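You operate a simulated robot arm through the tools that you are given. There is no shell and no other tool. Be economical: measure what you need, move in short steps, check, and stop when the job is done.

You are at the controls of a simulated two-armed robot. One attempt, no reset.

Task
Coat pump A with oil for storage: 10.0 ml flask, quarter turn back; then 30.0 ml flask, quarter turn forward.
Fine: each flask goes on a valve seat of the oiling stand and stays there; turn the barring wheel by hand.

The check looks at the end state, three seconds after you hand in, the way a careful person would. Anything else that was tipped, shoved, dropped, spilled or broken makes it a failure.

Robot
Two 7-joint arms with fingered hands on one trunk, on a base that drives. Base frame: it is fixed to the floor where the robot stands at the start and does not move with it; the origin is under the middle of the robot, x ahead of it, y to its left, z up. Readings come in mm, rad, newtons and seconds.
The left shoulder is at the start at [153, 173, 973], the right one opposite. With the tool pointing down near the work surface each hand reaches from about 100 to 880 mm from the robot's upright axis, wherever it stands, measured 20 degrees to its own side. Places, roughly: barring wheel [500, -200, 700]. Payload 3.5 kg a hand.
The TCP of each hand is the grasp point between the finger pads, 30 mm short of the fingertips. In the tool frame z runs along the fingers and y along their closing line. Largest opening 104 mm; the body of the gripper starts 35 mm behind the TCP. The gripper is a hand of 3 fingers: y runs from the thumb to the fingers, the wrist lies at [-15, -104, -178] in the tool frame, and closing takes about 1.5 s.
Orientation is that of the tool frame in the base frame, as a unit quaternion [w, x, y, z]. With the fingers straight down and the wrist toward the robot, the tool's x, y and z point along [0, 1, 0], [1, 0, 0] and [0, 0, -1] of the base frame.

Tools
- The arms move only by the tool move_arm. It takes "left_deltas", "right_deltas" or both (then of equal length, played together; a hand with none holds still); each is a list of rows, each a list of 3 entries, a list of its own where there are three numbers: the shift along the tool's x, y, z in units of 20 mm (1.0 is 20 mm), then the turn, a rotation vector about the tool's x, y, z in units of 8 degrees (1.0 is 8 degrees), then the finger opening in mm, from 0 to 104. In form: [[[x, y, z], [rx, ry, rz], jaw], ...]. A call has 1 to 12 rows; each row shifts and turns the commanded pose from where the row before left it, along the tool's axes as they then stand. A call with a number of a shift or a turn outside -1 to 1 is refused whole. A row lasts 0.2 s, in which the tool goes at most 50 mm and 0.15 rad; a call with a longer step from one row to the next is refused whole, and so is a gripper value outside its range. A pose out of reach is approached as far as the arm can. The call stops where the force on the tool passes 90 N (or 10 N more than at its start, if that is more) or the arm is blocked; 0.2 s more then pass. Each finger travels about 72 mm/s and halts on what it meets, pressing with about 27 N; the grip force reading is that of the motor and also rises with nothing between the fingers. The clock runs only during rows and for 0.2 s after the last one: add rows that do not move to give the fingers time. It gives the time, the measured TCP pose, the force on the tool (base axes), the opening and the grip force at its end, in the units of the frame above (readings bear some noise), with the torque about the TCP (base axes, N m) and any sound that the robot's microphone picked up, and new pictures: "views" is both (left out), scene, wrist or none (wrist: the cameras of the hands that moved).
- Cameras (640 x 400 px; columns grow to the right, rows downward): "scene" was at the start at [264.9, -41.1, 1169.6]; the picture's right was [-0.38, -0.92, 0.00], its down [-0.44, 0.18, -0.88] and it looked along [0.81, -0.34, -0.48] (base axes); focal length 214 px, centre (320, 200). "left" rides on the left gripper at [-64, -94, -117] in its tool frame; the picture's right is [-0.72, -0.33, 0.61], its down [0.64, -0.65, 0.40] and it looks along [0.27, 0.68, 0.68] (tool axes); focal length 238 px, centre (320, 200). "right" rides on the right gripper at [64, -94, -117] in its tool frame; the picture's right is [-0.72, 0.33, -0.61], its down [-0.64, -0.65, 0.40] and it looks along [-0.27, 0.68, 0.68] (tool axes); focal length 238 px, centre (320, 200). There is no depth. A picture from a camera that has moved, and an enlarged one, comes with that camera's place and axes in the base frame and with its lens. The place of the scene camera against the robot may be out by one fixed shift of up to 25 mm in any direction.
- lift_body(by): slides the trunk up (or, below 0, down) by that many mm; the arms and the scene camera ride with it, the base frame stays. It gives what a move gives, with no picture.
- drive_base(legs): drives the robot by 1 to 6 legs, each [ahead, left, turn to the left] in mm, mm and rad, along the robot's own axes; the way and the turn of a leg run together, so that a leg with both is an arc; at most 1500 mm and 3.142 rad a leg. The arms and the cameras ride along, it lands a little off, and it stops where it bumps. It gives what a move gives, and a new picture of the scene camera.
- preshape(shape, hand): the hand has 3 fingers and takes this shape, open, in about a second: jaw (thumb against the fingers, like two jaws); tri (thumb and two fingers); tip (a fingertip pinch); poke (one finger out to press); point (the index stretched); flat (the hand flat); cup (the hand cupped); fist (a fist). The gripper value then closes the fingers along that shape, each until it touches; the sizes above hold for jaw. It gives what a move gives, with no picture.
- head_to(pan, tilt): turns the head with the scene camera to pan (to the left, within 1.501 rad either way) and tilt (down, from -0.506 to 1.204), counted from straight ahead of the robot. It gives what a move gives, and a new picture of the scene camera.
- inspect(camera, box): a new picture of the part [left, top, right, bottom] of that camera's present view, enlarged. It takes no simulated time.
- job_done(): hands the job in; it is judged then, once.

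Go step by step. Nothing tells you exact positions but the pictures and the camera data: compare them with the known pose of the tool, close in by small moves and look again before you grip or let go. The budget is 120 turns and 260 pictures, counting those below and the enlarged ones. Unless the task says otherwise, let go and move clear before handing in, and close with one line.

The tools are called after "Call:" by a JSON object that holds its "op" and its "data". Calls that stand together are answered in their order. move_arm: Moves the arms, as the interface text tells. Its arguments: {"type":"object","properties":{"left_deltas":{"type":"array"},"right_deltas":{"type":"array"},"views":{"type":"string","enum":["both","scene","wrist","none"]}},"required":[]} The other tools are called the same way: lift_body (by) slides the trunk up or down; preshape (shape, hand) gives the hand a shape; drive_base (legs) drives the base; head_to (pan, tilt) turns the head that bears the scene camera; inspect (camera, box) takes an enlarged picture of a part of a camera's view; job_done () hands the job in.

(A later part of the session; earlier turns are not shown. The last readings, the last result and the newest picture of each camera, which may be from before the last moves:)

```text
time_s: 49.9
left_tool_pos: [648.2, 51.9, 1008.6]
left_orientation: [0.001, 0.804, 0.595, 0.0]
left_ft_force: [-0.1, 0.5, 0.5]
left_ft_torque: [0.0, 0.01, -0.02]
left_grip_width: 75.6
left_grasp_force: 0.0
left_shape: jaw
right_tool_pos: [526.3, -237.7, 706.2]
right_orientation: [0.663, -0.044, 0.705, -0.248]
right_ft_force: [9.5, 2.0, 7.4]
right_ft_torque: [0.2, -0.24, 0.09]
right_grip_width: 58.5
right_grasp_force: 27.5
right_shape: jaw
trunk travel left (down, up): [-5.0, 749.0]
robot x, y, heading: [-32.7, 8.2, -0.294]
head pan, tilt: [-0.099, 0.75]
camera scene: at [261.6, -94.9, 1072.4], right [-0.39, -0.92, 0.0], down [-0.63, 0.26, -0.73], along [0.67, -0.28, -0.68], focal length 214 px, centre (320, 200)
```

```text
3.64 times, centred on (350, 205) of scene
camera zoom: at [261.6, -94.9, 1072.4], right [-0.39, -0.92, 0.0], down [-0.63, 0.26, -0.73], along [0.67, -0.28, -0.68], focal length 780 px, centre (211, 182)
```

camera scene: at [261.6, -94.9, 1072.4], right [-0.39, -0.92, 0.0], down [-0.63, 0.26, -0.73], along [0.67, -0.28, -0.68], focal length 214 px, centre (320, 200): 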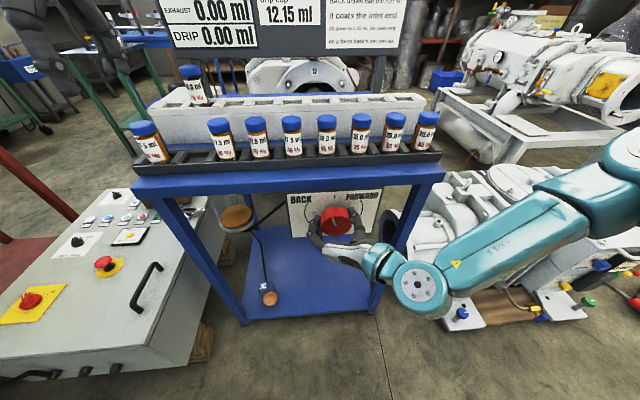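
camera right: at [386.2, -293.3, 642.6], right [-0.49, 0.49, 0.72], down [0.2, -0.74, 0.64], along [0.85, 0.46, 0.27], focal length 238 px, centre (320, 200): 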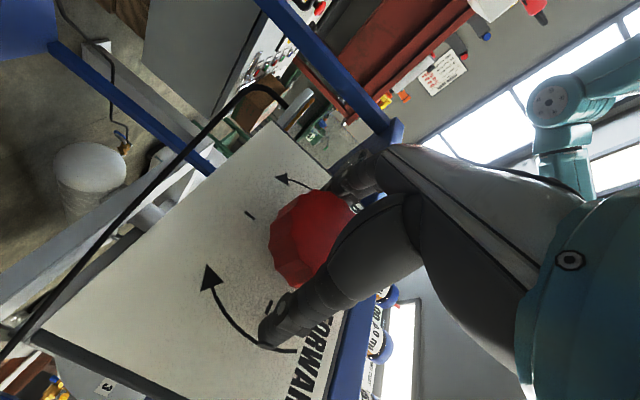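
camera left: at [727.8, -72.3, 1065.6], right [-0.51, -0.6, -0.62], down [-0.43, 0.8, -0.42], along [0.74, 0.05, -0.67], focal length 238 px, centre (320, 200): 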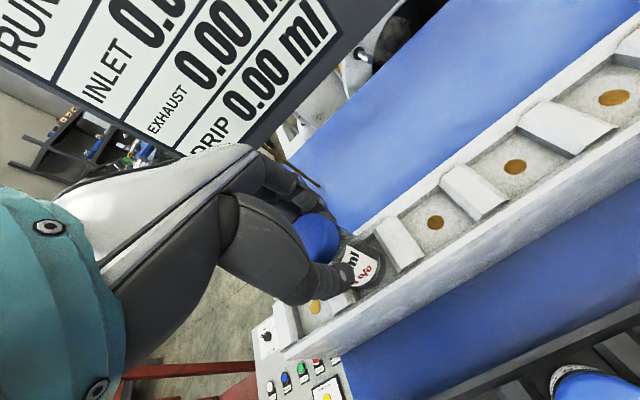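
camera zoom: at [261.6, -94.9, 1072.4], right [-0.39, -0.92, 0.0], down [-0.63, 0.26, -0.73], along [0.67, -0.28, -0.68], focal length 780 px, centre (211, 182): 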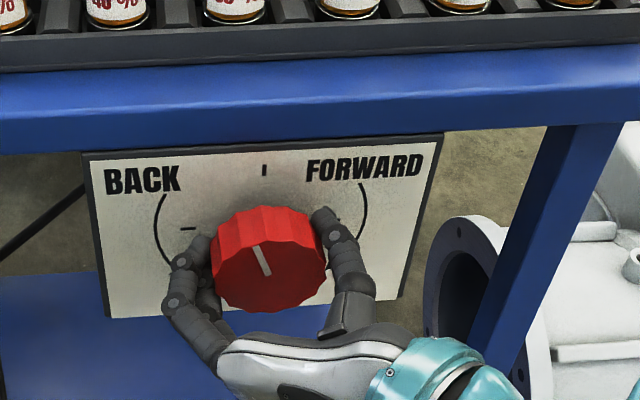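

The knob follows with very little torque. Continuing to about 84°, then checking the panel.

Call:
{"op": "move_arm", "data": {"right_deltas": [[[0, 0, 0], [0, 0, -0.9], 42], [[0, 0, 0], [0, 0, -0.9], 42], [[0, 0, 0], [0, 0, -0.9], 42], [[0, 0, 0], [0, 0, -0.9], 42], [[0, 0, 0], [0, 0, -0.9], 42], [[0, 0, 0], [0, 0, -0.9], 42], [[0, 0, 0], [0, 0, -0.9], 42], [[0, 0, 0], [0, 0, -0.9], 42], [[0, 0, 0], [0, 0, -0.5], 42]], "views": "scene"}}

Call:
{"op": "inspect", "data": {"camera": "scene", "box": [270, 150, 430, 260]}}

```text
time_s: 51.9
left_tool_pos: [648.1, 51.2, 1007.0]
left_orientation: [0.0, 0.804, 0.594, 0.0]
left_ft_force: [0.3, 0.0, 0.6]
left_ft_torque: [-0.01, 0.01, 0.04]
left_grip_width: 75.6
left_grasp_force: 0.2
left_shape: jaw
right_tool_pos: [516.1, -281.3, 714.8]
right_orientation: [0.441, -0.399, 0.584, -0.552]
right_ft_force: [1.4, -0.2, -2.2]
right_ft_torque: [-0.05, -0.01, -0.07]
right_grip_width: 34.1
right_grasp_force: 27.0
right_shape: jaw
right hand out of reach, approached as far as the arm can: row 6, 7, 8, 9
trunk travel left (down, up): [-5.0, 749.0]
robot x, y, heading: [-32.0, 8.2, -0.297]
head pan, tilt: [-0.099, 0.75]
camera scene: at [261.5, -95.9, 1072.3], right [-0.39, -0.92, 0.0], down [-0.63, 0.26, -0.73], along [0.67, -0.28, -0.68], focal length 214 px, centre (320, 200)
```

scene: 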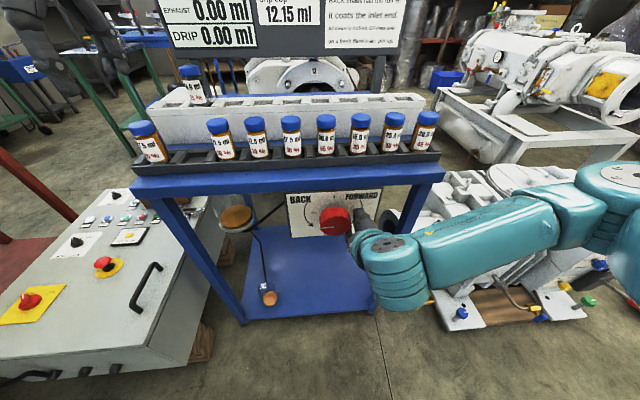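

```text
3.64 times, centred on (350, 205) of scene
camera zoom: at [261.5, -95.9, 1072.3], right [-0.39, -0.92, 0.0], down [-0.63, 0.26, -0.73], along [0.67, -0.28, -0.68], focal length 780 px, centre (211, 182)
```

zoom: 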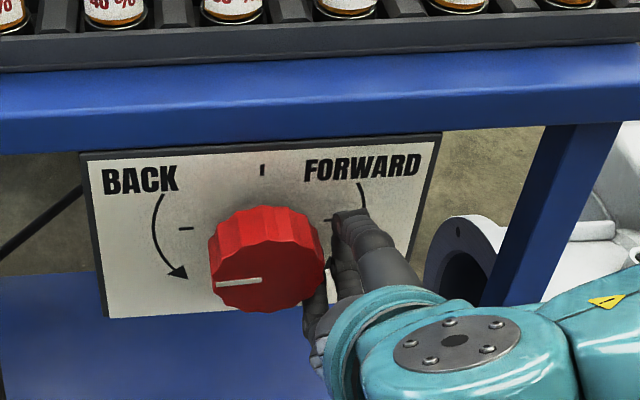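

The hand slid off near its limit, but the pointer now sits at the left (back) mark. Checking the panel.

Call:
{"op": "head_to", "data": {"pan": 0.0, "tilt": 0.25}}

Call:
{"op": "inspect", "data": {"camera": "scene", "box": [200, 60, 420, 200]}}

```text
time_s: 52.8
left_tool_pos: [648.8, 51.6, 1007.7]
left_orientation: [0.0, 0.804, 0.595, 0.001]
left_ft_force: [0.1, 0.8, 0.2]
left_ft_torque: [0.0, -0.03, 0.02]
left_grip_width: 75.7
left_grasp_force: 0.1
left_shape: jaw
right_tool_pos: [517.8, -280.0, 715.6]
right_orientation: [0.442, -0.398, 0.585, -0.552]
right_ft_force: [0.8, -4.2, -3.3]
right_ft_torque: [-0.16, 0.05, -0.1]
right_grip_width: 34.0
right_grasp_force: 27.1
right_shape: jaw
trunk travel left (down, up): [-5.0, 749.0]
robot x, y, heading: [-30.5, 11.6, -0.298]
head pan, tilt: [0.0, 0.25]
camera scene: at [274.6, -91.1, 1117.2], right [-0.29, -0.96, 0.0], down [-0.24, 0.07, -0.97], along [0.93, -0.28, -0.25], focal length 214 px, centre (320, 200)
```

scene: 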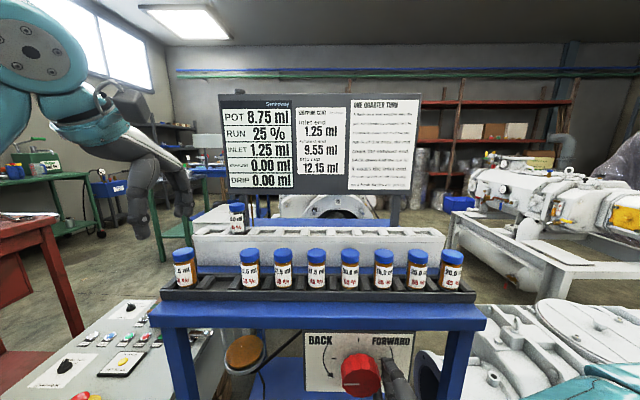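

```text
2.86 times, centred on (310, 130) of scene
camera zoom: at [274.6, -91.1, 1117.2], right [-0.29, -0.96, 0.0], down [-0.24, 0.07, -0.97], along [0.93, -0.28, -0.25], focal length 613 px, centre (349, 400)
```

zoom: 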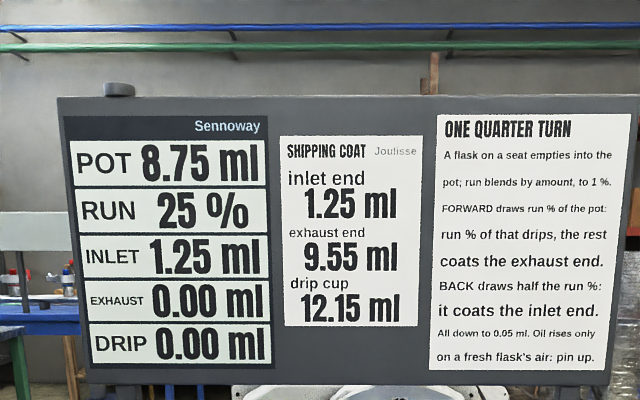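

The back turn registered: POT 8.75, INLET 1.25. I'll free the right hand: open, pull straight back, then roll back to the wrist-right pose.

Call:
{"op": "move_arm", "data": {"right_deltas": [[[0, 0, 0], [0, 0, 0], 50], [[0, 0, 0], [0, 0, 0], 70], [[0, 0, 0], [0, 0, 0], 90], [[0, 0, -0.7], [0, 0, 0], 95], [[0, 0, -0.7], [0, 0, 0], 95], [[0, 0, -0.7], [0, 0, 0], 95], [[0, 0, -0.7], [0, 0, 0], 95]], "views": "none"}}

Call:
{"op": "head_to", "data": {"pan": -0.1, "tilt": 0.75}}

```text
time_s: 54.4
left_tool_pos: [646.7, 51.5, 1007.6]
left_orientation: [-0.001, 0.804, 0.595, 0.0]
left_ft_force: [0.4, -0.8, -0.3]
left_ft_torque: [0.0, 0.01, -0.01]
left_grip_width: 75.5
left_grasp_force: 0.1
left_shape: jaw
right_tool_pos: [463.0, -272.7, 717.7]
right_orientation: [0.442, -0.399, 0.584, -0.552]
right_ft_force: [0.1, 0.3, 0.5]
right_ft_torque: [0.01, -0.02, -0.01]
right_grip_width: 94.8
right_grasp_force: 0.1
right_shape: jaw
right hand out of reach, approached as far as the arm can: row 5, 7
trunk travel left (down, up): [-5.0, 749.0]
robot x, y, heading: [-29.3, 11.1, -0.292]
head pan, tilt: [0.0, 0.25]
```

```text
time_s: 55.3
left_tool_pos: [648.4, 51.6, 1008.0]
left_orientation: [0.0, 0.804, 0.595, -0.001]
left_ft_force: [-0.4, -0.5, 0.7]
left_ft_torque: [-0.03, -0.01, 0.01]
left_grip_width: 75.9
left_grasp_force: 0.0
left_shape: jaw
right_tool_pos: [463.8, -272.9, 717.1]
right_orientation: [0.443, -0.4, 0.584, -0.551]
right_ft_force: [0.3, -0.2, 0.3]
right_ft_torque: [0.01, 0.01, 0.02]
right_grip_width: 94.9
right_grasp_force: 0.0
right_shape: jaw
trunk travel left (down, up): [-5.0, 749.0]
robot x, y, heading: [-24.3, 3.8, -0.297]
head pan, tilt: [-0.099, 0.75]
camera scene: at [261.5, -95.3, 1072.4], right [-0.39, -0.92, 0.0], down [-0.63, 0.26, -0.73], along [0.68, -0.28, -0.68], focal length 214 px, centre (320, 200)
```

scene: 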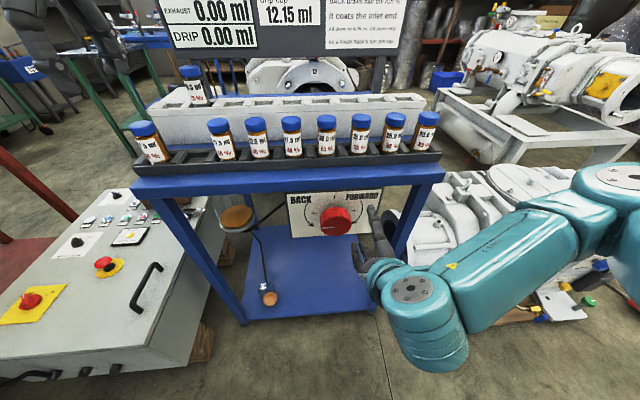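

Right hand is free of the knob. Raising the trunk 300 mm carries it up above flask height so I can drive in with the left arm for the 30.0 flask.

Call:
{"op": "lift_body", "data": {"by": 300}}

Call:
{"op": "drive_base", "data": {"legs": [[0, -130, 0], [125, 0, 0]]}}

```text
time_s: 58.3
left_tool_pos: [649.3, 52.3, 1306.7]
left_orientation: [0.0, 0.803, 0.595, -0.001]
left_ft_force: [0.1, 0.6, 0.1]
left_ft_torque: [0.02, 0.02, -0.01]
left_grip_width: 75.6
left_grasp_force: 0.0
left_shape: jaw
right_tool_pos: [415.9, -258.9, 1124.6]
right_orientation: [-0.492, 0.349, -0.51, 0.614]
right_ft_force: [0.0, 0.3, 0.0]
right_ft_torque: [-0.03, 0.01, -0.02]
right_grip_width: 95.0
right_grasp_force: 0.0
right_shape: jaw
trunk travel left (down, up): [-305.0, 449.0]
robot x, y, heading: [-31.3, 11.9, -0.298]
head pan, tilt: [-0.099, 0.75]
```

```text
time_s: 60.5
left_tool_pos: [730.0, -109.4, 1306.9]
left_orientation: [-0.001, 0.804, 0.595, 0.0]
left_ft_force: [1.0, -0.5, -0.8]
left_ft_torque: [0.01, 0.01, 0.0]
left_grip_width: 75.9
left_grasp_force: 0.1
left_shape: jaw
right_tool_pos: [497.6, -419.3, 1123.5]
right_orientation: [-0.492, 0.349, -0.51, 0.614]
right_ft_force: [0.5, 0.4, -0.3]
right_ft_torque: [0.01, 0.01, 0.0]
right_grip_width: 94.7
right_grasp_force: 0.1
right_shape: jaw
trunk travel left (down, up): [-305.0, 449.0]
robot x, y, heading: [49.5, -152.5, -0.294]
head pan, tilt: [-0.099, 0.75]
camera scene: at [192.3, -209.5, 1386.9], right [-0.39, -0.92, 0.0], down [-0.63, 0.26, -0.73], along [0.67, -0.28, -0.68], focal length 214 px, centre (320, 200)
```

scene: 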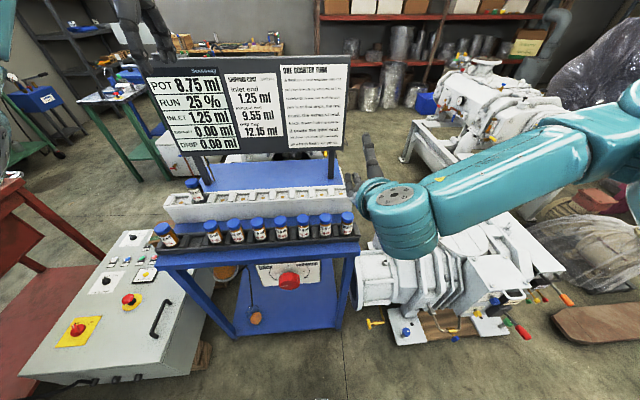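

Positioned: the 30.0 flask is now just left of the robot's centre. Moving the left hand over it and down to z≈1000.

Call:
{"op": "move_arm", "data": {"left_deltas": [[[-0.85, -0.27, 1], [0, 0, 0], 80], [[-0.85, -0.27, 1], [0, 0, 0], 80], [[-0.85, -0.27, 1], [0, 0, 0], 80], [[-0.85, -0.27, 1], [0, 0, 0], 80], [[-0.85, -0.27, 1], [0, 0, 0], 80], [[-0.85, -0.27, 1], [0, 0, 0], 80], [[-0.85, -0.27, 1], [0, 0, 0], 80], [[-0.85, -0.27, 1], [0, 0, 0], 80], [[-0.85, -0.27, 1], [0, 0, 0], 80], [[-0.85, -0.27, 1], [0, 0, 0], 80], [[0, 0, 1], [0, 0, 0], 80], [[0, 0, 1], [0, 0, 0], 80]], "views": "both"}}

```text
time_s: 63.0
left_tool_pos: [627.0, -255.2, 1068.1]
left_orientation: [0.0, 0.804, 0.594, 0.0]
left_ft_force: [0.3, 0.3, -0.9]
left_ft_torque: [0.01, 0.01, -0.02]
left_grip_width: 79.7
left_grasp_force: 0.1
left_shape: jaw
right_tool_pos: [497.1, -419.4, 1125.0]
right_orientation: [-0.493, 0.349, -0.509, 0.613]
right_ft_force: [1.3, 0.9, -0.2]
right_ft_torque: [0.0, 0.0, 0.03]
right_grip_width: 94.8
right_grasp_force: 0.0
right_shape: jaw
trunk travel left (down, up): [-305.0, 449.0]
robot x, y, heading: [52.6, -152.2, -0.297]
head pan, tilt: [-0.099, 0.75]
camera scene: at [191.2, -209.1, 1387.0], right [-0.39, -0.92, 0.0], down [-0.63, 0.26, -0.73], along [0.67, -0.28, -0.68], focal length 214 px, centre (320, 200)
camera left: at [519.4, -289.7, 1184.9], right [-0.52, -0.59, -0.61], down [-0.44, 0.8, -0.4], along [0.73, 0.06, -0.68], focal length 238 px, centre (320, 200)
```

scene: 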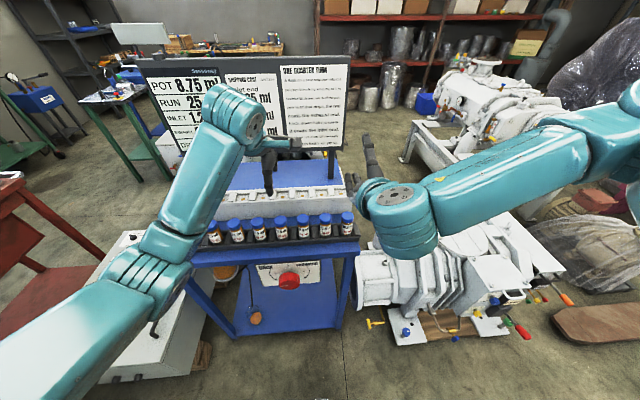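
left: 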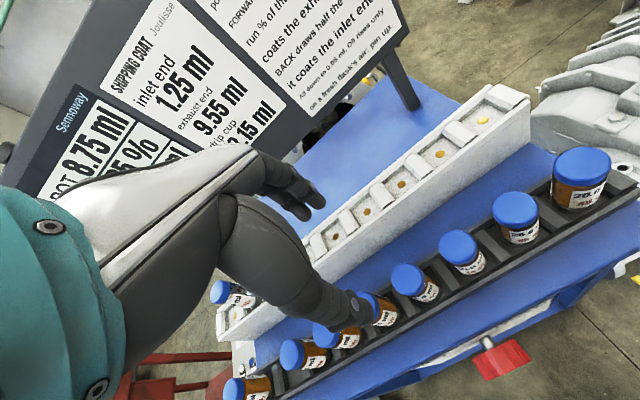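

The cap at the predicted pixel is the fourth from the right, the 30.0. Descending to 888.

Call:
{"op": "move_arm", "data": {"left_deltas": [[[-0.06, 0.12, 1], [0, 0, 0], 80], [[0, 0, 1], [0, 0, 0], 80], [[0, 0, 1], [0, 0, 0], 80], [[0, 0, 1], [0, 0, 0], 80], [[0, 0, 1], [0, 0, 0], 80], [[0, 0, 1], [0, 0, 0], 80], [[0, 0, 1], [0, 0, 0], 80], [[0, 0, 1], [0, 0, 0], 80], [[0, 0, 0.6], [0, 0, 0], 80], [[0, 0, 0.35], [0, 0, 0], 80]], "views": "wrist"}}

Call:
{"op": "inspect", "data": {"camera": "left", "box": [200, 130, 440, 350]}}

Call:
{"op": "inspect", "data": {"camera": "scene", "box": [210, 160, 370, 260]}}

```text
time_s: 65.2
left_tool_pos: [628.0, -257.1, 887.1]
left_orientation: [0.0, 0.804, 0.595, 0.0]
left_ft_force: [-0.1, 0.3, 0.1]
left_ft_torque: [0.03, 0.03, 0.01]
left_grip_width: 79.8
left_grasp_force: 0.0
left_shape: jaw
right_tool_pos: [496.1, -419.4, 1124.4]
right_orientation: [-0.493, 0.349, -0.509, 0.613]
right_ft_force: [-0.5, 0.5, 0.3]
right_ft_torque: [0.03, -0.01, 0.02]
right_grip_width: 94.6
right_grasp_force: 0.0
right_shape: jaw
trunk travel left (down, up): [-305.0, 449.0]
robot x, y, heading: [50.8, -151.3, -0.295]
head pan, tilt: [-0.099, 0.75]
camera left: at [521.6, -290.9, 1005.1], right [-0.52, -0.59, -0.61], down [-0.44, 0.8, -0.4], along [0.73, 0.06, -0.68], focal length 238 px, centre (320, 200)
```

left: 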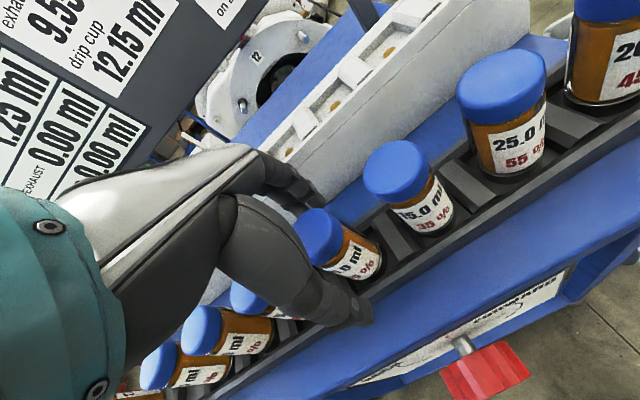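

```text
1.82 times, centred on (320, 240) of left
camera zoom: at [521.6, -290.9, 1005.1], right [-0.52, -0.59, -0.61], down [-0.44, 0.8, -0.4], along [0.73, 0.06, -0.68], focal length 433 px, centre (320, 127)
```

zoom: 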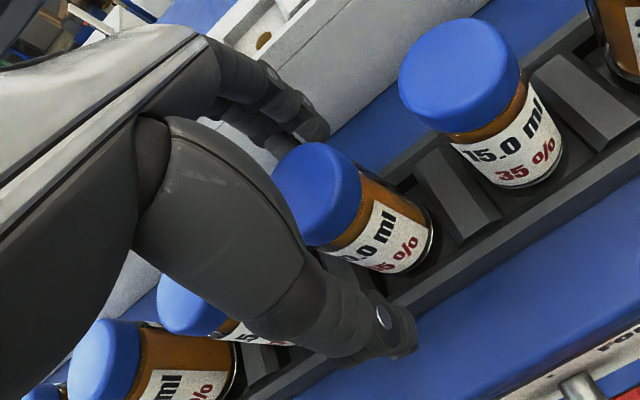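

```text
4.00 times, centred on (290, 210) of scene
camera zoom: at [191.1, -209.0, 1387.0], right [-0.39, -0.92, 0.0], down [-0.63, 0.26, -0.73], along [0.67, -0.28, -0.68], focal length 858 px, centre (440, 160)
```

zoom: 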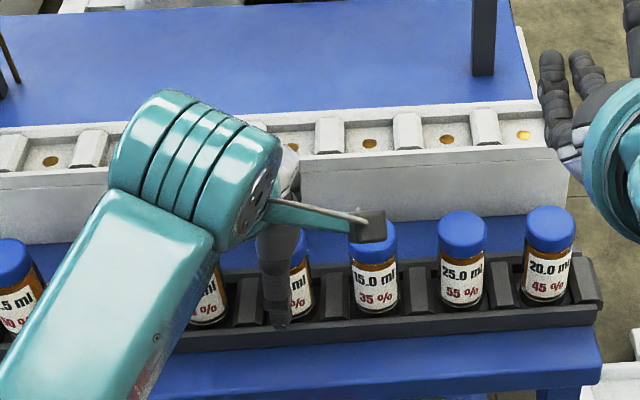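

Same alignment as with the first flask, on the "0.0 ml / 5 %" next to the 15.0. Gripping and lifting.

Call:
{"op": "move_arm", "data": {"left_deltas": [[[0, 0, 0], [0, 0, 0], 60], [[0, 0, 0], [0, 0, 0], 45], [[0, 0, 0], [0, 0, 0], 35], [[0, 0, 0], [0, 0, 0], 30], [[0, 0, 0], [0, 0, 0], 25], [[0, 0, 0], [0, 0, 0], 22], [[0, 0, 0], [0, 0, 0], 22], [[0, 0, -0.5], [0, 0, 0], 22], [[0, 0, -0.7], [0, 0, 0], 22], [[0, 0, -1], [0, 0, 0], 22], [[0, 0, -1], [0, 0, 0], 22], [[0, 0, -1], [0, 0, 0], 22]], "views": "wrist"}}

Call:
{"op": "inspect", "data": {"camera": "left", "box": [260, 180, 420, 300]}}

```text
time_s: 67.8
left_tool_pos: [630.6, -256.7, 972.7]
left_orientation: [-0.001, 0.804, 0.594, 0.0]
left_ft_force: [0.6, 0.5, 0.0]
left_ft_torque: [-0.01, -0.02, -0.02]
left_grip_width: 29.8
left_grasp_force: 27.1
left_shape: jaw
right_tool_pos: [496.2, -419.3, 1124.5]
right_orientation: [-0.492, 0.349, -0.51, 0.613]
right_ft_force: [-0.2, 1.2, 0.3]
right_ft_torque: [0.01, 0.0, 0.01]
right_grip_width: 94.8
right_grasp_force: 0.1
right_shape: jaw
trunk travel left (down, up): [-305.0, 449.0]
robot x, y, heading: [53.1, -152.7, -0.296]
head pan, tilt: [-0.099, 0.75]
camera left: at [522.0, -291.5, 1089.4], right [-0.52, -0.59, -0.61], down [-0.44, 0.8, -0.4], along [0.73, 0.06, -0.68], focal length 238 px, centre (320, 200)
```

left: 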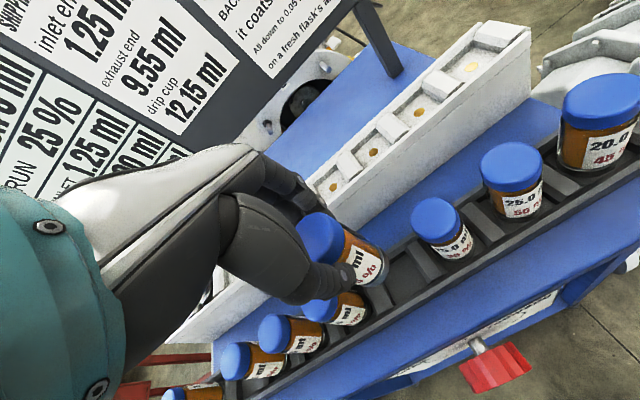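

```text
3.33 times, centred on (340, 240) of left
camera zoom: at [522.0, -291.5, 1089.4], right [-0.52, -0.59, -0.61], down [-0.44, 0.8, -0.4], along [0.73, 0.06, -0.68], focal length 794 px, centre (253, 67)
```

zoom: 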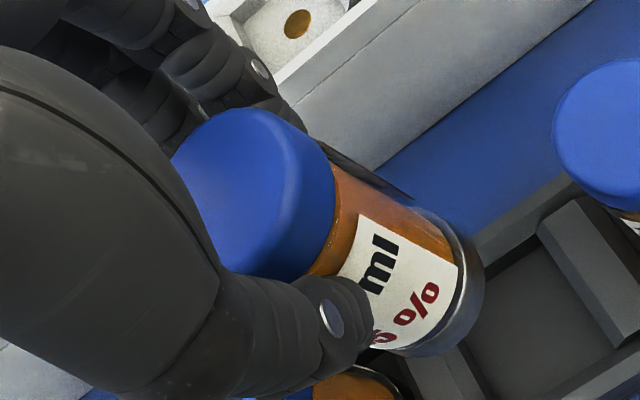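

Lifted. Moving straight back over seat 5, then checking.

Call:
{"op": "move_arm", "data": {"left_deltas": [[[0, 0, -0.7], [0, 0, 0], 22], [[0, 1, 0], [0, 0, 0], 22], [[0, 1, 0], [0, 0, 0], 22], [[0, 1, 0], [0, 0, 0], 22], [[0, 1, 0], [0, 0, 0], 22], [[0, 1, 0], [0, 0, 0], 22], [[0, 1, 0], [0, 0, 0], 22], [[0, 0.6, 0], [0, 0, 0], 22]], "views": "both"}}

Call:
{"op": "inspect", "data": {"camera": "left", "box": [240, 150, 480, 320]}}

Call:
{"op": "inspect", "data": {"camera": "scene", "box": [210, 130, 370, 230]}}

```text
time_s: 69.7
left_tool_pos: [756.2, -295.5, 985.9]
left_orientation: [0.0, 0.804, 0.594, 0.0]
left_ft_force: [-0.1, 0.7, -1.5]
left_ft_torque: [0.03, 0.0, -0.02]
left_grip_width: 30.0
left_grasp_force: 27.1
left_shape: jaw
right_tool_pos: [496.6, -418.6, 1124.0]
right_orientation: [-0.493, 0.349, -0.51, 0.613]
right_ft_force: [-0.2, 0.0, 0.0]
right_ft_torque: [0.01, 0.02, 0.0]
right_grip_width: 94.7
right_grasp_force: 0.0
right_shape: jaw
trunk travel left (down, up): [-305.0, 449.0]
robot x, y, heading: [51.5, -154.3, -0.297]
head pan, tilt: [-0.099, 0.75]
camera scene: at [191.2, -209.1, 1387.0], right [-0.39, -0.92, 0.0], down [-0.63, 0.26, -0.73], along [0.67, -0.28, -0.68], focal length 214 px, centre (320, 200)
camera left: at [648.2, -330.3, 1103.0], right [-0.52, -0.59, -0.61], down [-0.44, 0.8, -0.4], along [0.73, 0.06, -0.68], focal length 238 px, centre (320, 200)
```

scene: 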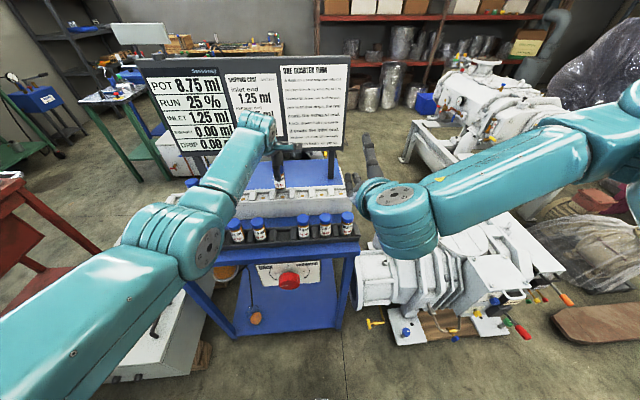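
left: 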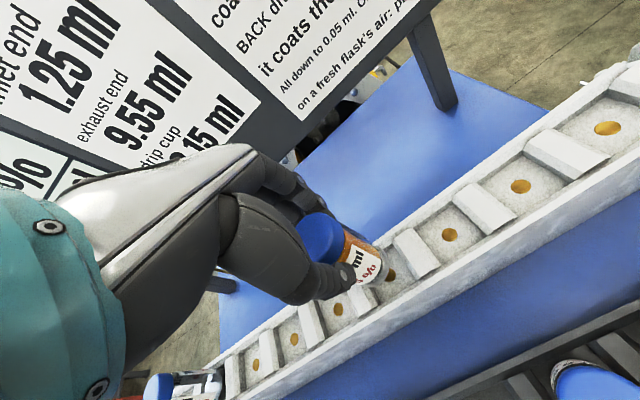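

```text
2.35 times, centred on (360, 235) of left
camera zoom: at [648.2, -330.3, 1103.0], right [-0.52, -0.59, -0.61], down [-0.44, 0.8, -0.4], along [0.73, 0.06, -0.68], focal length 561 px, centre (226, 118)
```

zoom: 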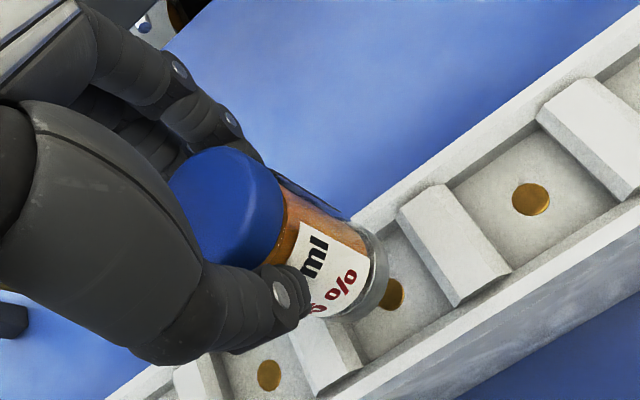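

```text
4.00 times, centred on (290, 180) of scene
camera zoom: at [191.2, -209.1, 1387.0], right [-0.39, -0.92, 0.0], down [-0.63, 0.26, -0.73], along [0.67, -0.28, -0.68], focal length 858 px, centre (440, 280)
```

zoom: 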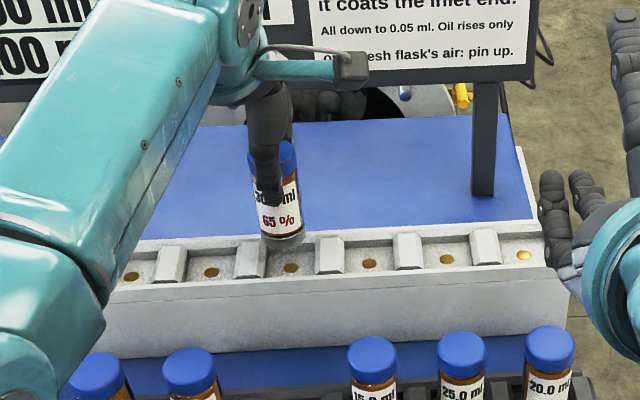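

Label 65 % is confirmed, and the seat 5 pin is right below the base. Lowering; contact came last time at TCP z≈950.

Call:
{"op": "move_arm", "data": {"left_deltas": [[[-0.05, 0, 0.6], [0, 0, 0], 22], [[0, 0, 0.6], [0, 0, 0], 22], [[0, 0, 0.4], [0, 0, 0], 22], [[0, 0, 0.15], [0, 0, 0], 22], [[0, 0, 0.1], [0, 0, 0], 22]], "views": "none"}}

Call:
{"op": "inspect", "data": {"camera": "left", "box": [240, 150, 480, 320]}}

Call:
{"op": "inspect", "data": {"camera": "scene", "box": [130, 50, 370, 210]}}

```text
time_s: 70.8
left_tool_pos: [755.4, -296.2, 952.6]
left_orientation: [0.002, 0.804, 0.595, 0.001]
left_ft_force: [-3.1, 3.0, 7.7]
left_ft_torque: [0.06, 0.12, 0.02]
left_grip_width: 29.8
left_grasp_force: 27.2
left_shape: jaw
right_tool_pos: [494.8, -418.8, 1125.8]
right_orientation: [-0.493, 0.349, -0.509, 0.614]
right_ft_force: [-0.8, -0.7, -0.2]
right_ft_torque: [0.03, -0.01, 0.0]
right_grip_width: 94.6
right_grasp_force: 0.0
right_shape: jaw
trunk travel left (down, up): [-305.0, 449.0]
robot x, y, heading: [51.9, -150.1, -0.296]
head pan, tilt: [-0.099, 0.75]
```

```text
2.35 times, centred on (360, 235) of left
camera zoom: at [647.1, -330.6, 1068.4], right [-0.52, -0.59, -0.61], down [-0.44, 0.8, -0.41], along [0.73, 0.06, -0.68], focal length 561 px, centre (226, 118)
```

zoom: 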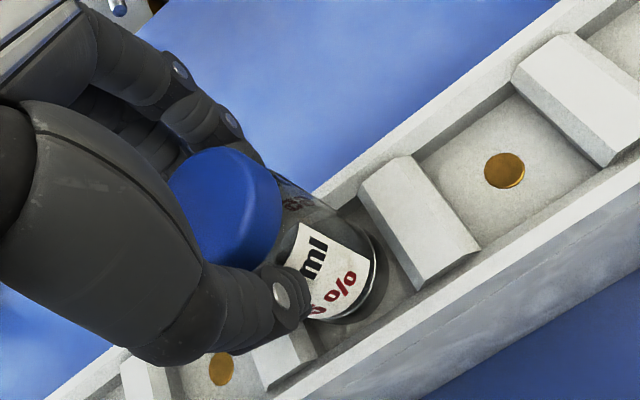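

```text
2.50 times, centred on (250, 130) of scene
camera zoom: at [189.9, -208.5, 1387.3], right [-0.39, -0.92, 0.0], down [-0.63, 0.26, -0.73], along [0.68, -0.28, -0.68], focal length 536 px, centre (495, 375)
```

zoom: 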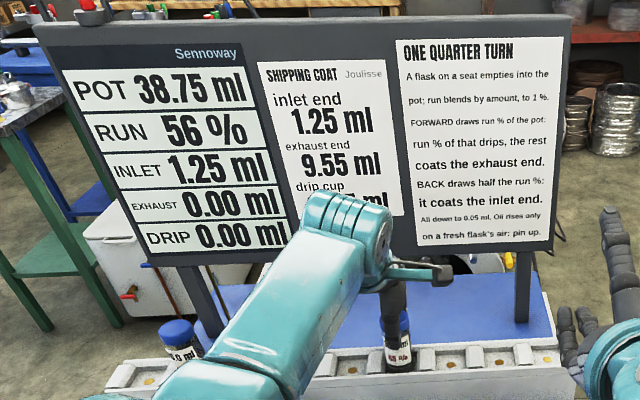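

POT 38.75 ml, RUN 56 %, as predicted. Settling it a hair more, releasing, and rising clear.

Call:
{"op": "move_arm", "data": {"left_deltas": [[[0, 0, 0.1], [0, 0, 0], 22], [[0, 0, 0], [0, 0, 0], 22], [[0, 0, 0], [0, 0, 0], 34], [[0, 0, 0], [0, 0, 0], 38], [[0, 0, 0], [0, 0, 0], 44], [[0, 0, 0], [0, 0, 0], 50], [[0, 0, 0], [0, 0, 0], 62], [[0, 0, 0], [0, 0, 0], 76]], "views": "none"}}

Call:
{"op": "inspect", "data": {"camera": "left", "box": [240, 150, 480, 320]}}

```text
time_s: 72.7
left_tool_pos: [755.0, -297.0, 949.1]
left_orientation: [0.0, 0.804, 0.594, 0.0]
left_ft_force: [-0.1, 0.6, -0.2]
left_ft_torque: [-0.01, 0.0, 0.02]
left_grip_width: 75.6
left_grasp_force: 0.1
left_shape: jaw
right_tool_pos: [495.7, -419.8, 1123.7]
right_orientation: [-0.493, 0.349, -0.509, 0.613]
right_ft_force: [1.0, 0.9, -0.4]
right_ft_torque: [-0.05, -0.01, 0.01]
right_grip_width: 95.0
right_grasp_force: 0.1
right_shape: jaw
trunk travel left (down, up): [-305.0, 449.0]
robot x, y, heading: [54.6, -150.5, -0.297]
head pan, tilt: [-0.099, 0.75]
```

```text
2.35 times, centred on (360, 235) of left
camera zoom: at [647.8, -330.8, 1064.5], right [-0.52, -0.59, -0.61], down [-0.44, 0.8, -0.4], along [0.73, 0.06, -0.68], focal length 561 px, centre (226, 118)
```

zoom: 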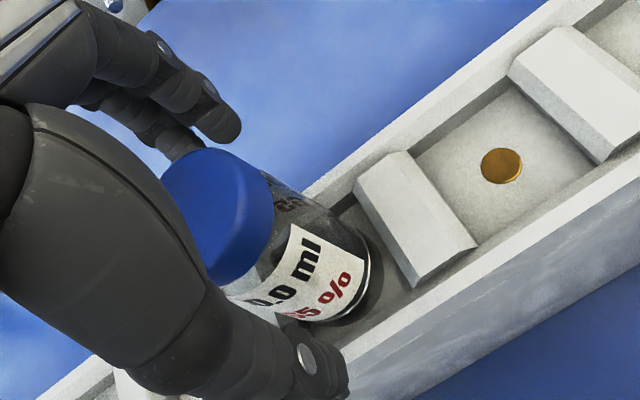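

Standing upright in the seat. Rising and retracting the left hand.

Call:
{"op": "move_arm", "data": {"left_deltas": [[[0, 0, -0.7], [0, 0, 0], 76], [[0, 0, -1], [0, 0, 0], 76], [[0, 0, -1], [0, 0, 0], 76], [[0, 0, -1], [0, 0, 0], 76], [[0, 0, -1], [0, 0, 0], 76], [[0, 0, -1], [0, 0, 0], 76], [[0, 0, -1], [0, 0, 0], 76], [[0.5, -1, -0.5], [0, 0, 0], 76], [[0.8, -1, 0], [0, 0, 0], 76], [[1, -1, 0], [0, 0, 0], 76], [[1, -1, 0], [0, 0, 0], 76], [[1, -1, 0], [0, 0, 0], 76]], "views": "scene"}}

Call:
{"op": "inspect", "data": {"camera": "scene", "box": [130, 50, 370, 210]}}

```text
time_s: 75.2
left_tool_pos: [684.4, -185.2, 1092.6]
left_orientation: [0.0, 0.804, 0.595, 0.0]
left_ft_force: [0.6, -0.4, 0.6]
left_ft_torque: [0.02, 0.01, 0.0]
left_grip_width: 76.0
left_grasp_force: 0.1
left_shape: jaw
right_tool_pos: [495.9, -418.7, 1124.8]
right_orientation: [-0.493, 0.349, -0.509, 0.613]
right_ft_force: [0.8, 0.9, -0.1]
right_ft_torque: [0.0, 0.02, 0.01]
right_grip_width: 94.9
right_grasp_force: 0.1
right_shape: jaw
trunk travel left (down, up): [-305.0, 449.0]
robot x, y, heading: [50.2, -148.5, -0.295]
head pan, tilt: [-0.099, 0.75]
camera scene: at [191.0, -208.6, 1387.1], right [-0.39, -0.92, 0.0], down [-0.63, 0.26, -0.73], along [0.67, -0.28, -0.68], focal length 214 px, centre (320, 200)
```

scene: 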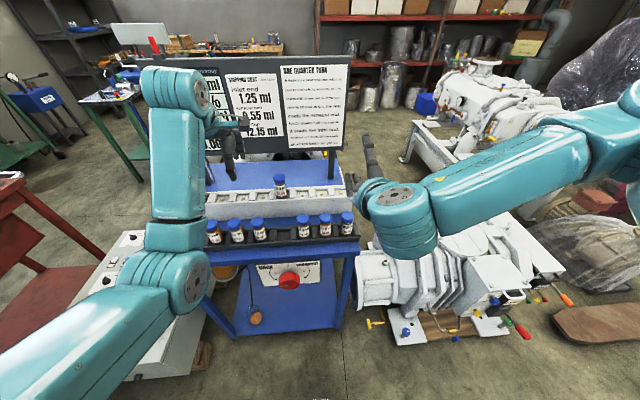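

```text
2.50 times, centred on (250, 130) of scene
camera zoom: at [191.0, -208.6, 1387.1], right [-0.39, -0.92, 0.0], down [-0.63, 0.26, -0.73], along [0.67, -0.28, -0.68], focal length 536 px, centre (495, 375)
```

zoom: 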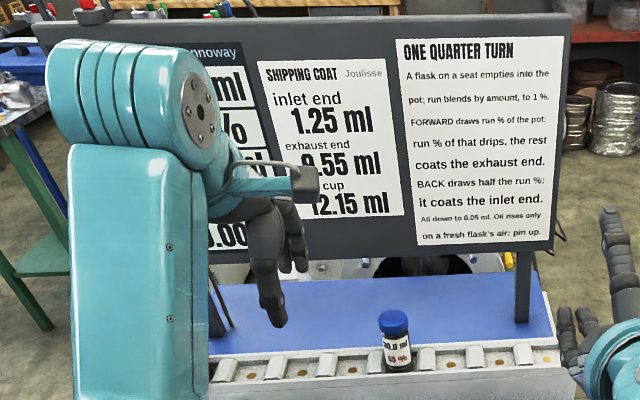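

The pin is up again and both flasks stand in their seats. Raising the left hand so it stays clear, then driving back to the wheel position and lowering the trunk.

Call:
{"op": "move_arm", "data": {"left_deltas": [[[0.5, -0.5, -1], [0, 0, 0], 76], [[0.5, -0.5, -1], [0, 0, 0], 76], [[0.5, -0.5, -1], [0, 0, 0], 76], [[0.5, -0.5, -1], [0, 0, 0], 76], [[0.5, -0.5, -1], [0, 0, 0], 76], [[0.5, -0.5, -1], [0, 0, 0], 76], [[0.5, -0.5, -1], [0, 0, 0], 76], [[0.5, -0.5, -1], [0, 0, 0], 76], [[0.5, -0.5, -1], [0, 0, 0], 76], [[0.5, -0.5, -1], [0, 0, 0], 76], [[0.5, -0.5, -1], [0, 0, 0], 76], [[0, 0, -1], [0, 0, 0], 76]], "views": "none"}}

Call:
{"op": "drive_base", "data": {"legs": [[-125, 0, 0], [0, 130, 0]]}}

```text
time_s: 77.8
left_tool_pos: [657.4, -49.2, 1325.8]
left_orientation: [0.0, 0.804, 0.595, 0.0]
left_ft_force: [0.2, -0.2, -0.3]
left_ft_torque: [0.02, 0.03, 0.0]
left_grip_width: 75.9
left_grasp_force: 0.0
left_shape: jaw
left hand out of reach, approached as far as the arm can: row 5, 6, 7, 8, 9
right_tool_pos: [495.5, -419.9, 1124.9]
right_orientation: [-0.492, 0.348, -0.51, 0.614]
right_ft_force: [0.5, -1.0, 0.1]
right_ft_torque: [0.03, -0.02, 0.02]
right_grip_width: 94.8
right_grasp_force: 0.0
right_shape: jaw
trunk travel left (down, up): [-305.0, 449.0]
robot x, y, heading: [52.4, -151.1, -0.296]
head pan, tilt: [-0.099, 0.75]
```

```text
time_s: 80.0
left_tool_pos: [576.9, 114.1, 1325.2]
left_orientation: [0.001, 0.804, 0.595, -0.002]
left_ft_force: [0.4, 0.2, 0.2]
left_ft_torque: [-0.04, 0.01, -0.02]
left_grip_width: 75.7
left_grasp_force: 0.0
left_shape: jaw
right_tool_pos: [414.0, -258.2, 1124.8]
right_orientation: [-0.492, 0.348, -0.509, 0.615]
right_ft_force: [1.0, 0.3, -0.4]
right_ft_torque: [-0.02, 0.0, -0.02]
right_grip_width: 94.8
right_grasp_force: 0.0
right_shape: jaw
trunk travel left (down, up): [-305.0, 449.0]
robot x, y, heading: [-30.6, 7.1, -0.29]
head pan, tilt: [-0.099, 0.75]
camera scene: at [109.1, -47.3, 1387.1], right [-0.39, -0.92, 0.0], down [-0.63, 0.26, -0.73], along [0.67, -0.28, -0.68], focal length 214 px, centre (320, 200)
```

scene: 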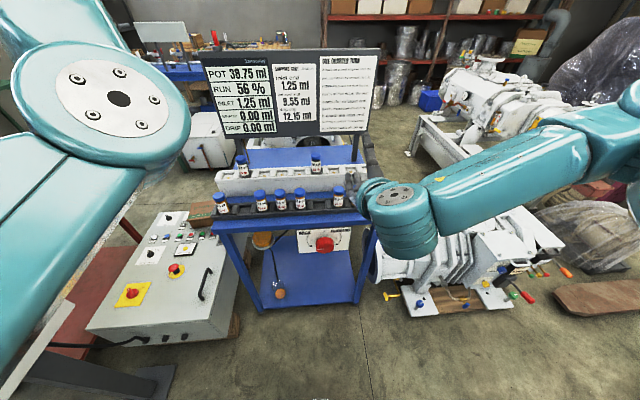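

Back at the wheel station; POT 38.75, RUN 56 %. Lowering the trunk along the same path it went up.

Call:
{"op": "lift_body", "data": {"by": -300}}

Call:
{"op": "head_to", "data": {"pan": -0.1, "tilt": 0.75}}

Call:
{"op": "inspect", "data": {"camera": "scene", "box": [270, 150, 430, 260]}}

Call:
{"op": "inspect", "data": {"camera": "right", "box": [0, 0, 640, 400]}}

```text
time_s: 82.5
left_tool_pos: [689.2, 79.8, 919.1]
left_orientation: [-0.103, 0.796, 0.593, -0.062]
left_ft_force: [-12.3, 0.6, 40.7]
left_ft_torque: [-0.07, -1.36, -0.13]
left_grip_width: 65.2
left_grasp_force: 0.0
left_shape: jaw
right_tool_pos: [454.4, -271.2, 757.7]
right_orientation: [0.447, -0.394, 0.579, -0.557]
right_ft_force: [0.0, -0.3, 0.3]
right_ft_torque: [0.0, -0.01, 0.02]
right_grip_width: 94.9
right_grasp_force: 0.1
right_shape: jaw
trunk travel left (down, up): [-29.0, 725.0]
robot x, y, heading: [-35.2, 11.1, -0.295]
head pan, tilt: [-0.099, 0.75]
stopped: the force on the tool passed its limit (the readings are from after the stop); the commanded pose is now the measured one
```

```text
time_s: 83.1
left_tool_pos: [689.1, 78.9, 918.8]
left_orientation: [-0.103, 0.796, 0.593, -0.063]
left_ft_force: [-13.8, 1.3, 46.6]
left_ft_torque: [-0.1, -1.58, -0.12]
left_grip_width: 65.4
left_grasp_force: 0.1
left_shape: jaw
right_tool_pos: [454.0, -272.5, 758.6]
right_orientation: [0.447, -0.393, 0.579, -0.557]
right_ft_force: [0.2, 0.4, -0.3]
right_ft_torque: [0.01, -0.03, -0.03]
right_grip_width: 94.8
right_grasp_force: 0.0
right_shape: jaw
trunk travel left (down, up): [-29.0, 725.0]
robot x, y, heading: [-29.5, 11.8, -0.292]
head pan, tilt: [-0.099, 0.75]
camera scene: at [239.9, -90.5, 1100.5], right [-0.39, -0.92, 0.0], down [-0.62, 0.26, -0.73], along [0.68, -0.28, -0.68], focal length 214 px, centre (320, 200)
```

scene: 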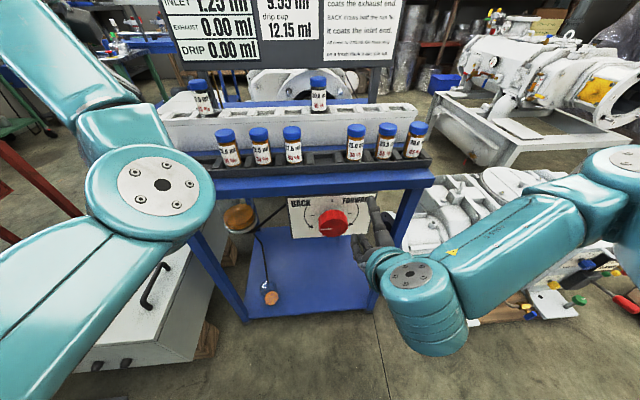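

```text
3.64 times, centred on (350, 205) of scene
camera zoom: at [239.9, -90.5, 1100.5], right [-0.39, -0.92, 0.0], down [-0.62, 0.26, -0.73], along [0.68, -0.28, -0.68], focal length 780 px, centre (211, 182)
```

zoom: 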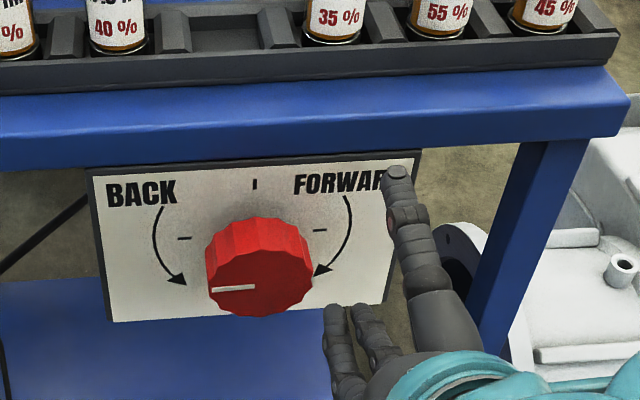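

```text
1.00 times, centred on (320, 200) of right
camera zoom: at [319.8, -305.2, 845.9], right [-0.37, 0.89, -0.28], down [0.54, 0.45, 0.71], along [0.76, 0.11, -0.65], focal length 238 px, centre (320, 200)
```

zoom: 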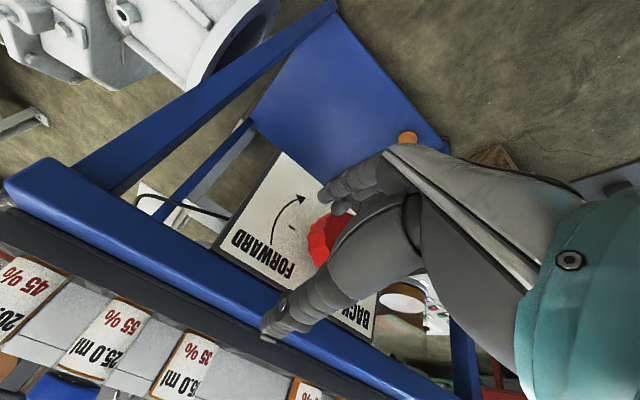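

The left hand swung forward and down with the leaning trunk and touched something near flask 0 (about 47 N, upward). Looking before moving it.

Call:
{"op": "inspect", "data": {"camera": "left", "box": [0, 0, 640, 400]}}

Call:
{"op": "inspect", "data": {"camera": "left", "box": [220, 130, 440, 340]}}

```text
1.00 times, centred on (320, 200) of left
camera zoom: at [609.2, 31.8, 1053.0], right [-0.65, -0.54, -0.53], down [-0.51, 0.83, -0.22], along [0.56, 0.13, -0.82], focal length 238 px, centre (320, 200)
```

zoom: 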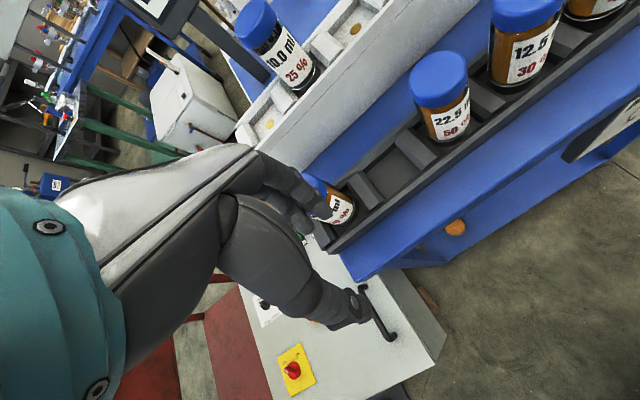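

```text
1.90 times, centred on (330, 235) of left
camera zoom: at [609.2, 31.8, 1053.0], right [-0.65, -0.54, -0.53], down [-0.51, 0.83, -0.22], along [0.56, 0.13, -0.82], focal length 454 px, centre (301, 133)
```

zoom: 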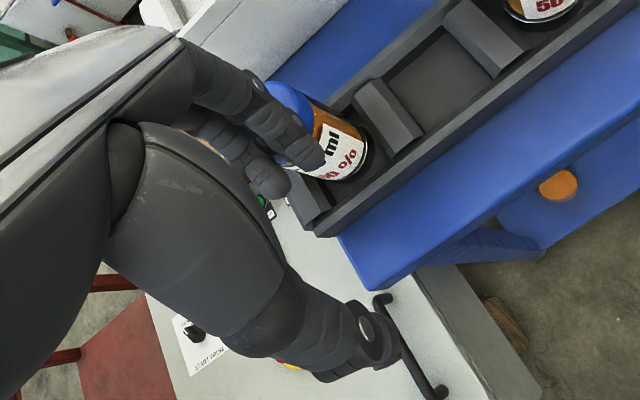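

The left fingers rest on the front of flask 0's cap, and the flask is still in its slot. Lifting the left hand straight up, with the tool tilt accounted for.

Call:
{"op": "move_arm", "data": {"left_deltas": [[[0, -0.1, -0.3], [0, 0, 0], 66], [[0, -0.15, -0.5], [0, 0, 0], 66], [[0, -0.24, -0.97], [0, 0, 0], 66], [[0, -0.24, -0.97], [0, 0, 0], 66], [[0, -0.24, -0.97], [0, 0, 0], 66], [[0, -0.24, -0.97], [0, 0, 0], 66], [[0, -0.24, -0.97], [0, 0, 0], 66], [[0, -0.24, -0.97], [0, 0, 0], 66]], "views": "both"}}

Call:
{"op": "inspect", "data": {"camera": "scene", "box": [150, 80, 310, 180]}}

```text
time_s: 84.9
left_tool_pos: [693.1, 76.1, 1046.0]
left_orientation: [-0.109, 0.796, 0.591, -0.071]
left_ft_force: [-0.3, 0.2, -0.6]
left_ft_torque: [0.01, -0.02, -0.01]
left_grip_width: 66.0
left_grasp_force: 0.0
left_shape: jaw
right_tool_pos: [457.1, -272.4, 756.6]
right_orientation: [0.446, -0.396, 0.58, -0.555]
right_ft_force: [0.1, -0.4, -0.1]
right_ft_torque: [0.02, 0.02, -0.01]
right_grip_width: 94.6
right_grasp_force: 0.0
right_shape: jaw
trunk travel left (down, up): [-29.0, 725.0]
robot x, y, heading: [-26.5, 6.5, -0.296]
head pan, tilt: [-0.099, 0.75]
camera scene: at [245.5, -90.2, 1098.7], right [-0.39, -0.92, 0.0], down [-0.63, 0.26, -0.73], along [0.67, -0.28, -0.68], focal length 214 px, centre (320, 200)
camera left: at [616.9, 30.3, 1181.5], right [-0.66, -0.54, -0.52], down [-0.52, 0.83, -0.21], along [0.55, 0.13, -0.83], focal length 238 px, centre (320, 200)
```

scene: 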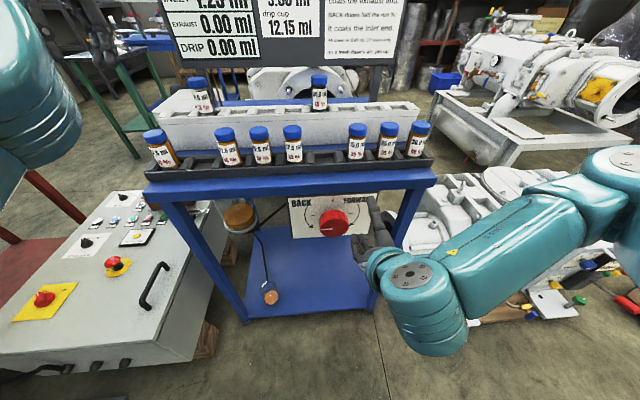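
left: 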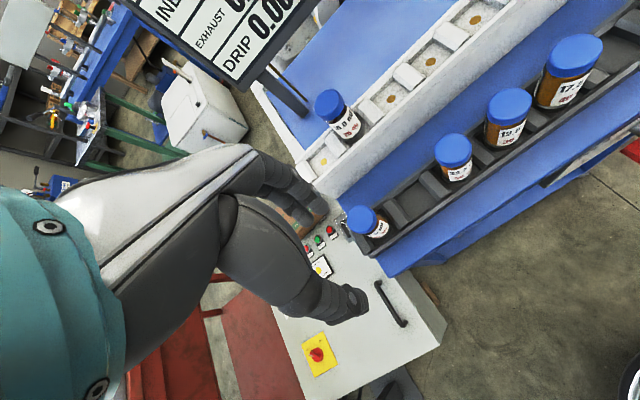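

```text
4.00 times, centred on (230, 130) of scene
camera zoom: at [245.5, -90.2, 1098.7], right [-0.39, -0.92, 0.0], down [-0.63, 0.26, -0.73], along [0.67, -0.28, -0.68], focal length 858 px, centre (680, 480)
```

zoom: 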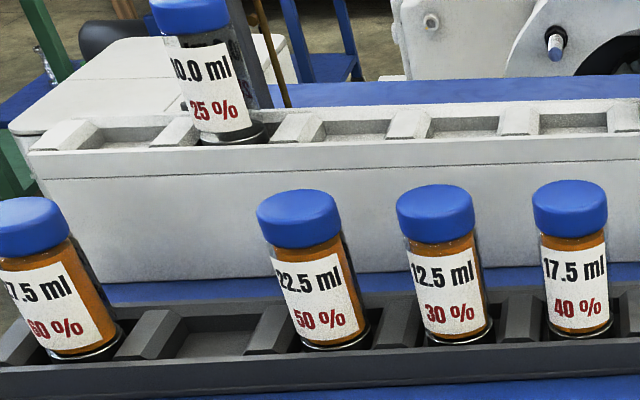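

Flask 0 is back as it was, upright in its slot. Moving the left hand back and up, well away from the stand.

Call:
{"op": "move_arm", "data": {"left_deltas": [[[0, -0.5, -1], [0, 0, 0], 66], [[0, -0.5, -1], [0, 0, 0], 66], [[0, -1, -0.6], [0, 0, 0], 66], [[0.3, -1, 0], [0, 0, 0], 66], [[0.3, -1, 0], [0, 0, 0], 66], [[0.3, -1, 0], [0, 0, 0], 66], [[0.5, -1, 0], [0, 0, 0], 66], [[0.5, -1, 0], [0, 0, 0], 66], [[0.5, -1, 0], [0, 0, 0], 66]], "views": "none"}}

Call:
{"op": "lift_body", "data": {"by": -24}}

Call:
{"op": "inspect", "data": {"camera": "right", "box": [200, 100, 480, 360]}}

```text
time_s: 86.9
left_tool_pos: [570.5, 161.7, 1137.9]
left_orientation: [-0.11, 0.796, 0.591, -0.072]
left_ft_force: [0.0, 0.1, 0.3]
left_ft_torque: [0.0, 0.0, -0.01]
left_grip_width: 66.0
left_grasp_force: 0.0
left_shape: jaw
right_tool_pos: [457.4, -271.7, 756.6]
right_orientation: [0.446, -0.396, 0.58, -0.555]
right_ft_force: [0.2, 0.0, -0.6]
right_ft_torque: [-0.01, 0.01, 0.02]
right_grip_width: 94.9
right_grasp_force: 0.0
right_shape: jaw
trunk travel left (down, up): [-29.0, 725.0]
robot x, y, heading: [-30.1, 14.0, -0.299]
head pan, tilt: [-0.099, 0.75]
```

```text
time_s: 87.6
left_tool_pos: [572.1, 161.3, 1114.9]
left_orientation: [-0.108, 0.796, 0.591, -0.07]
left_ft_force: [-0.1, -0.7, 0.7]
left_ft_torque: [-0.02, -0.01, 0.0]
left_grip_width: 66.0
left_grasp_force: 0.0
left_shape: jaw
right_tool_pos: [462.0, -272.6, 727.3]
right_orientation: [0.443, -0.398, 0.584, -0.552]
right_ft_force: [0.1, 0.5, 0.5]
right_ft_torque: [0.04, -0.02, 0.0]
right_grip_width: 94.9
right_grasp_force: 0.1
right_shape: jaw
trunk travel left (down, up): [-5.0, 749.0]
robot x, y, heading: [-28.9, 9.4, -0.3]
head pan, tilt: [-0.099, 0.75]
```

```text
1.54 times, centred on (340, 230) of right
camera zoom: at [327.7, -305.0, 816.3], right [-0.37, 0.89, -0.27], down [0.56, 0.45, 0.7], along [0.74, 0.11, -0.66], focal length 367 px, centre (289, 154)
```

zoom: 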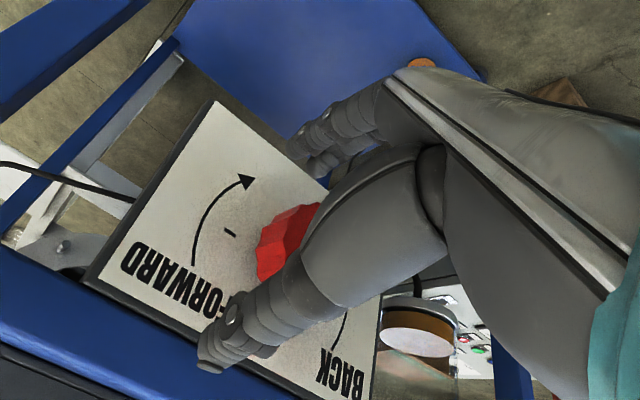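

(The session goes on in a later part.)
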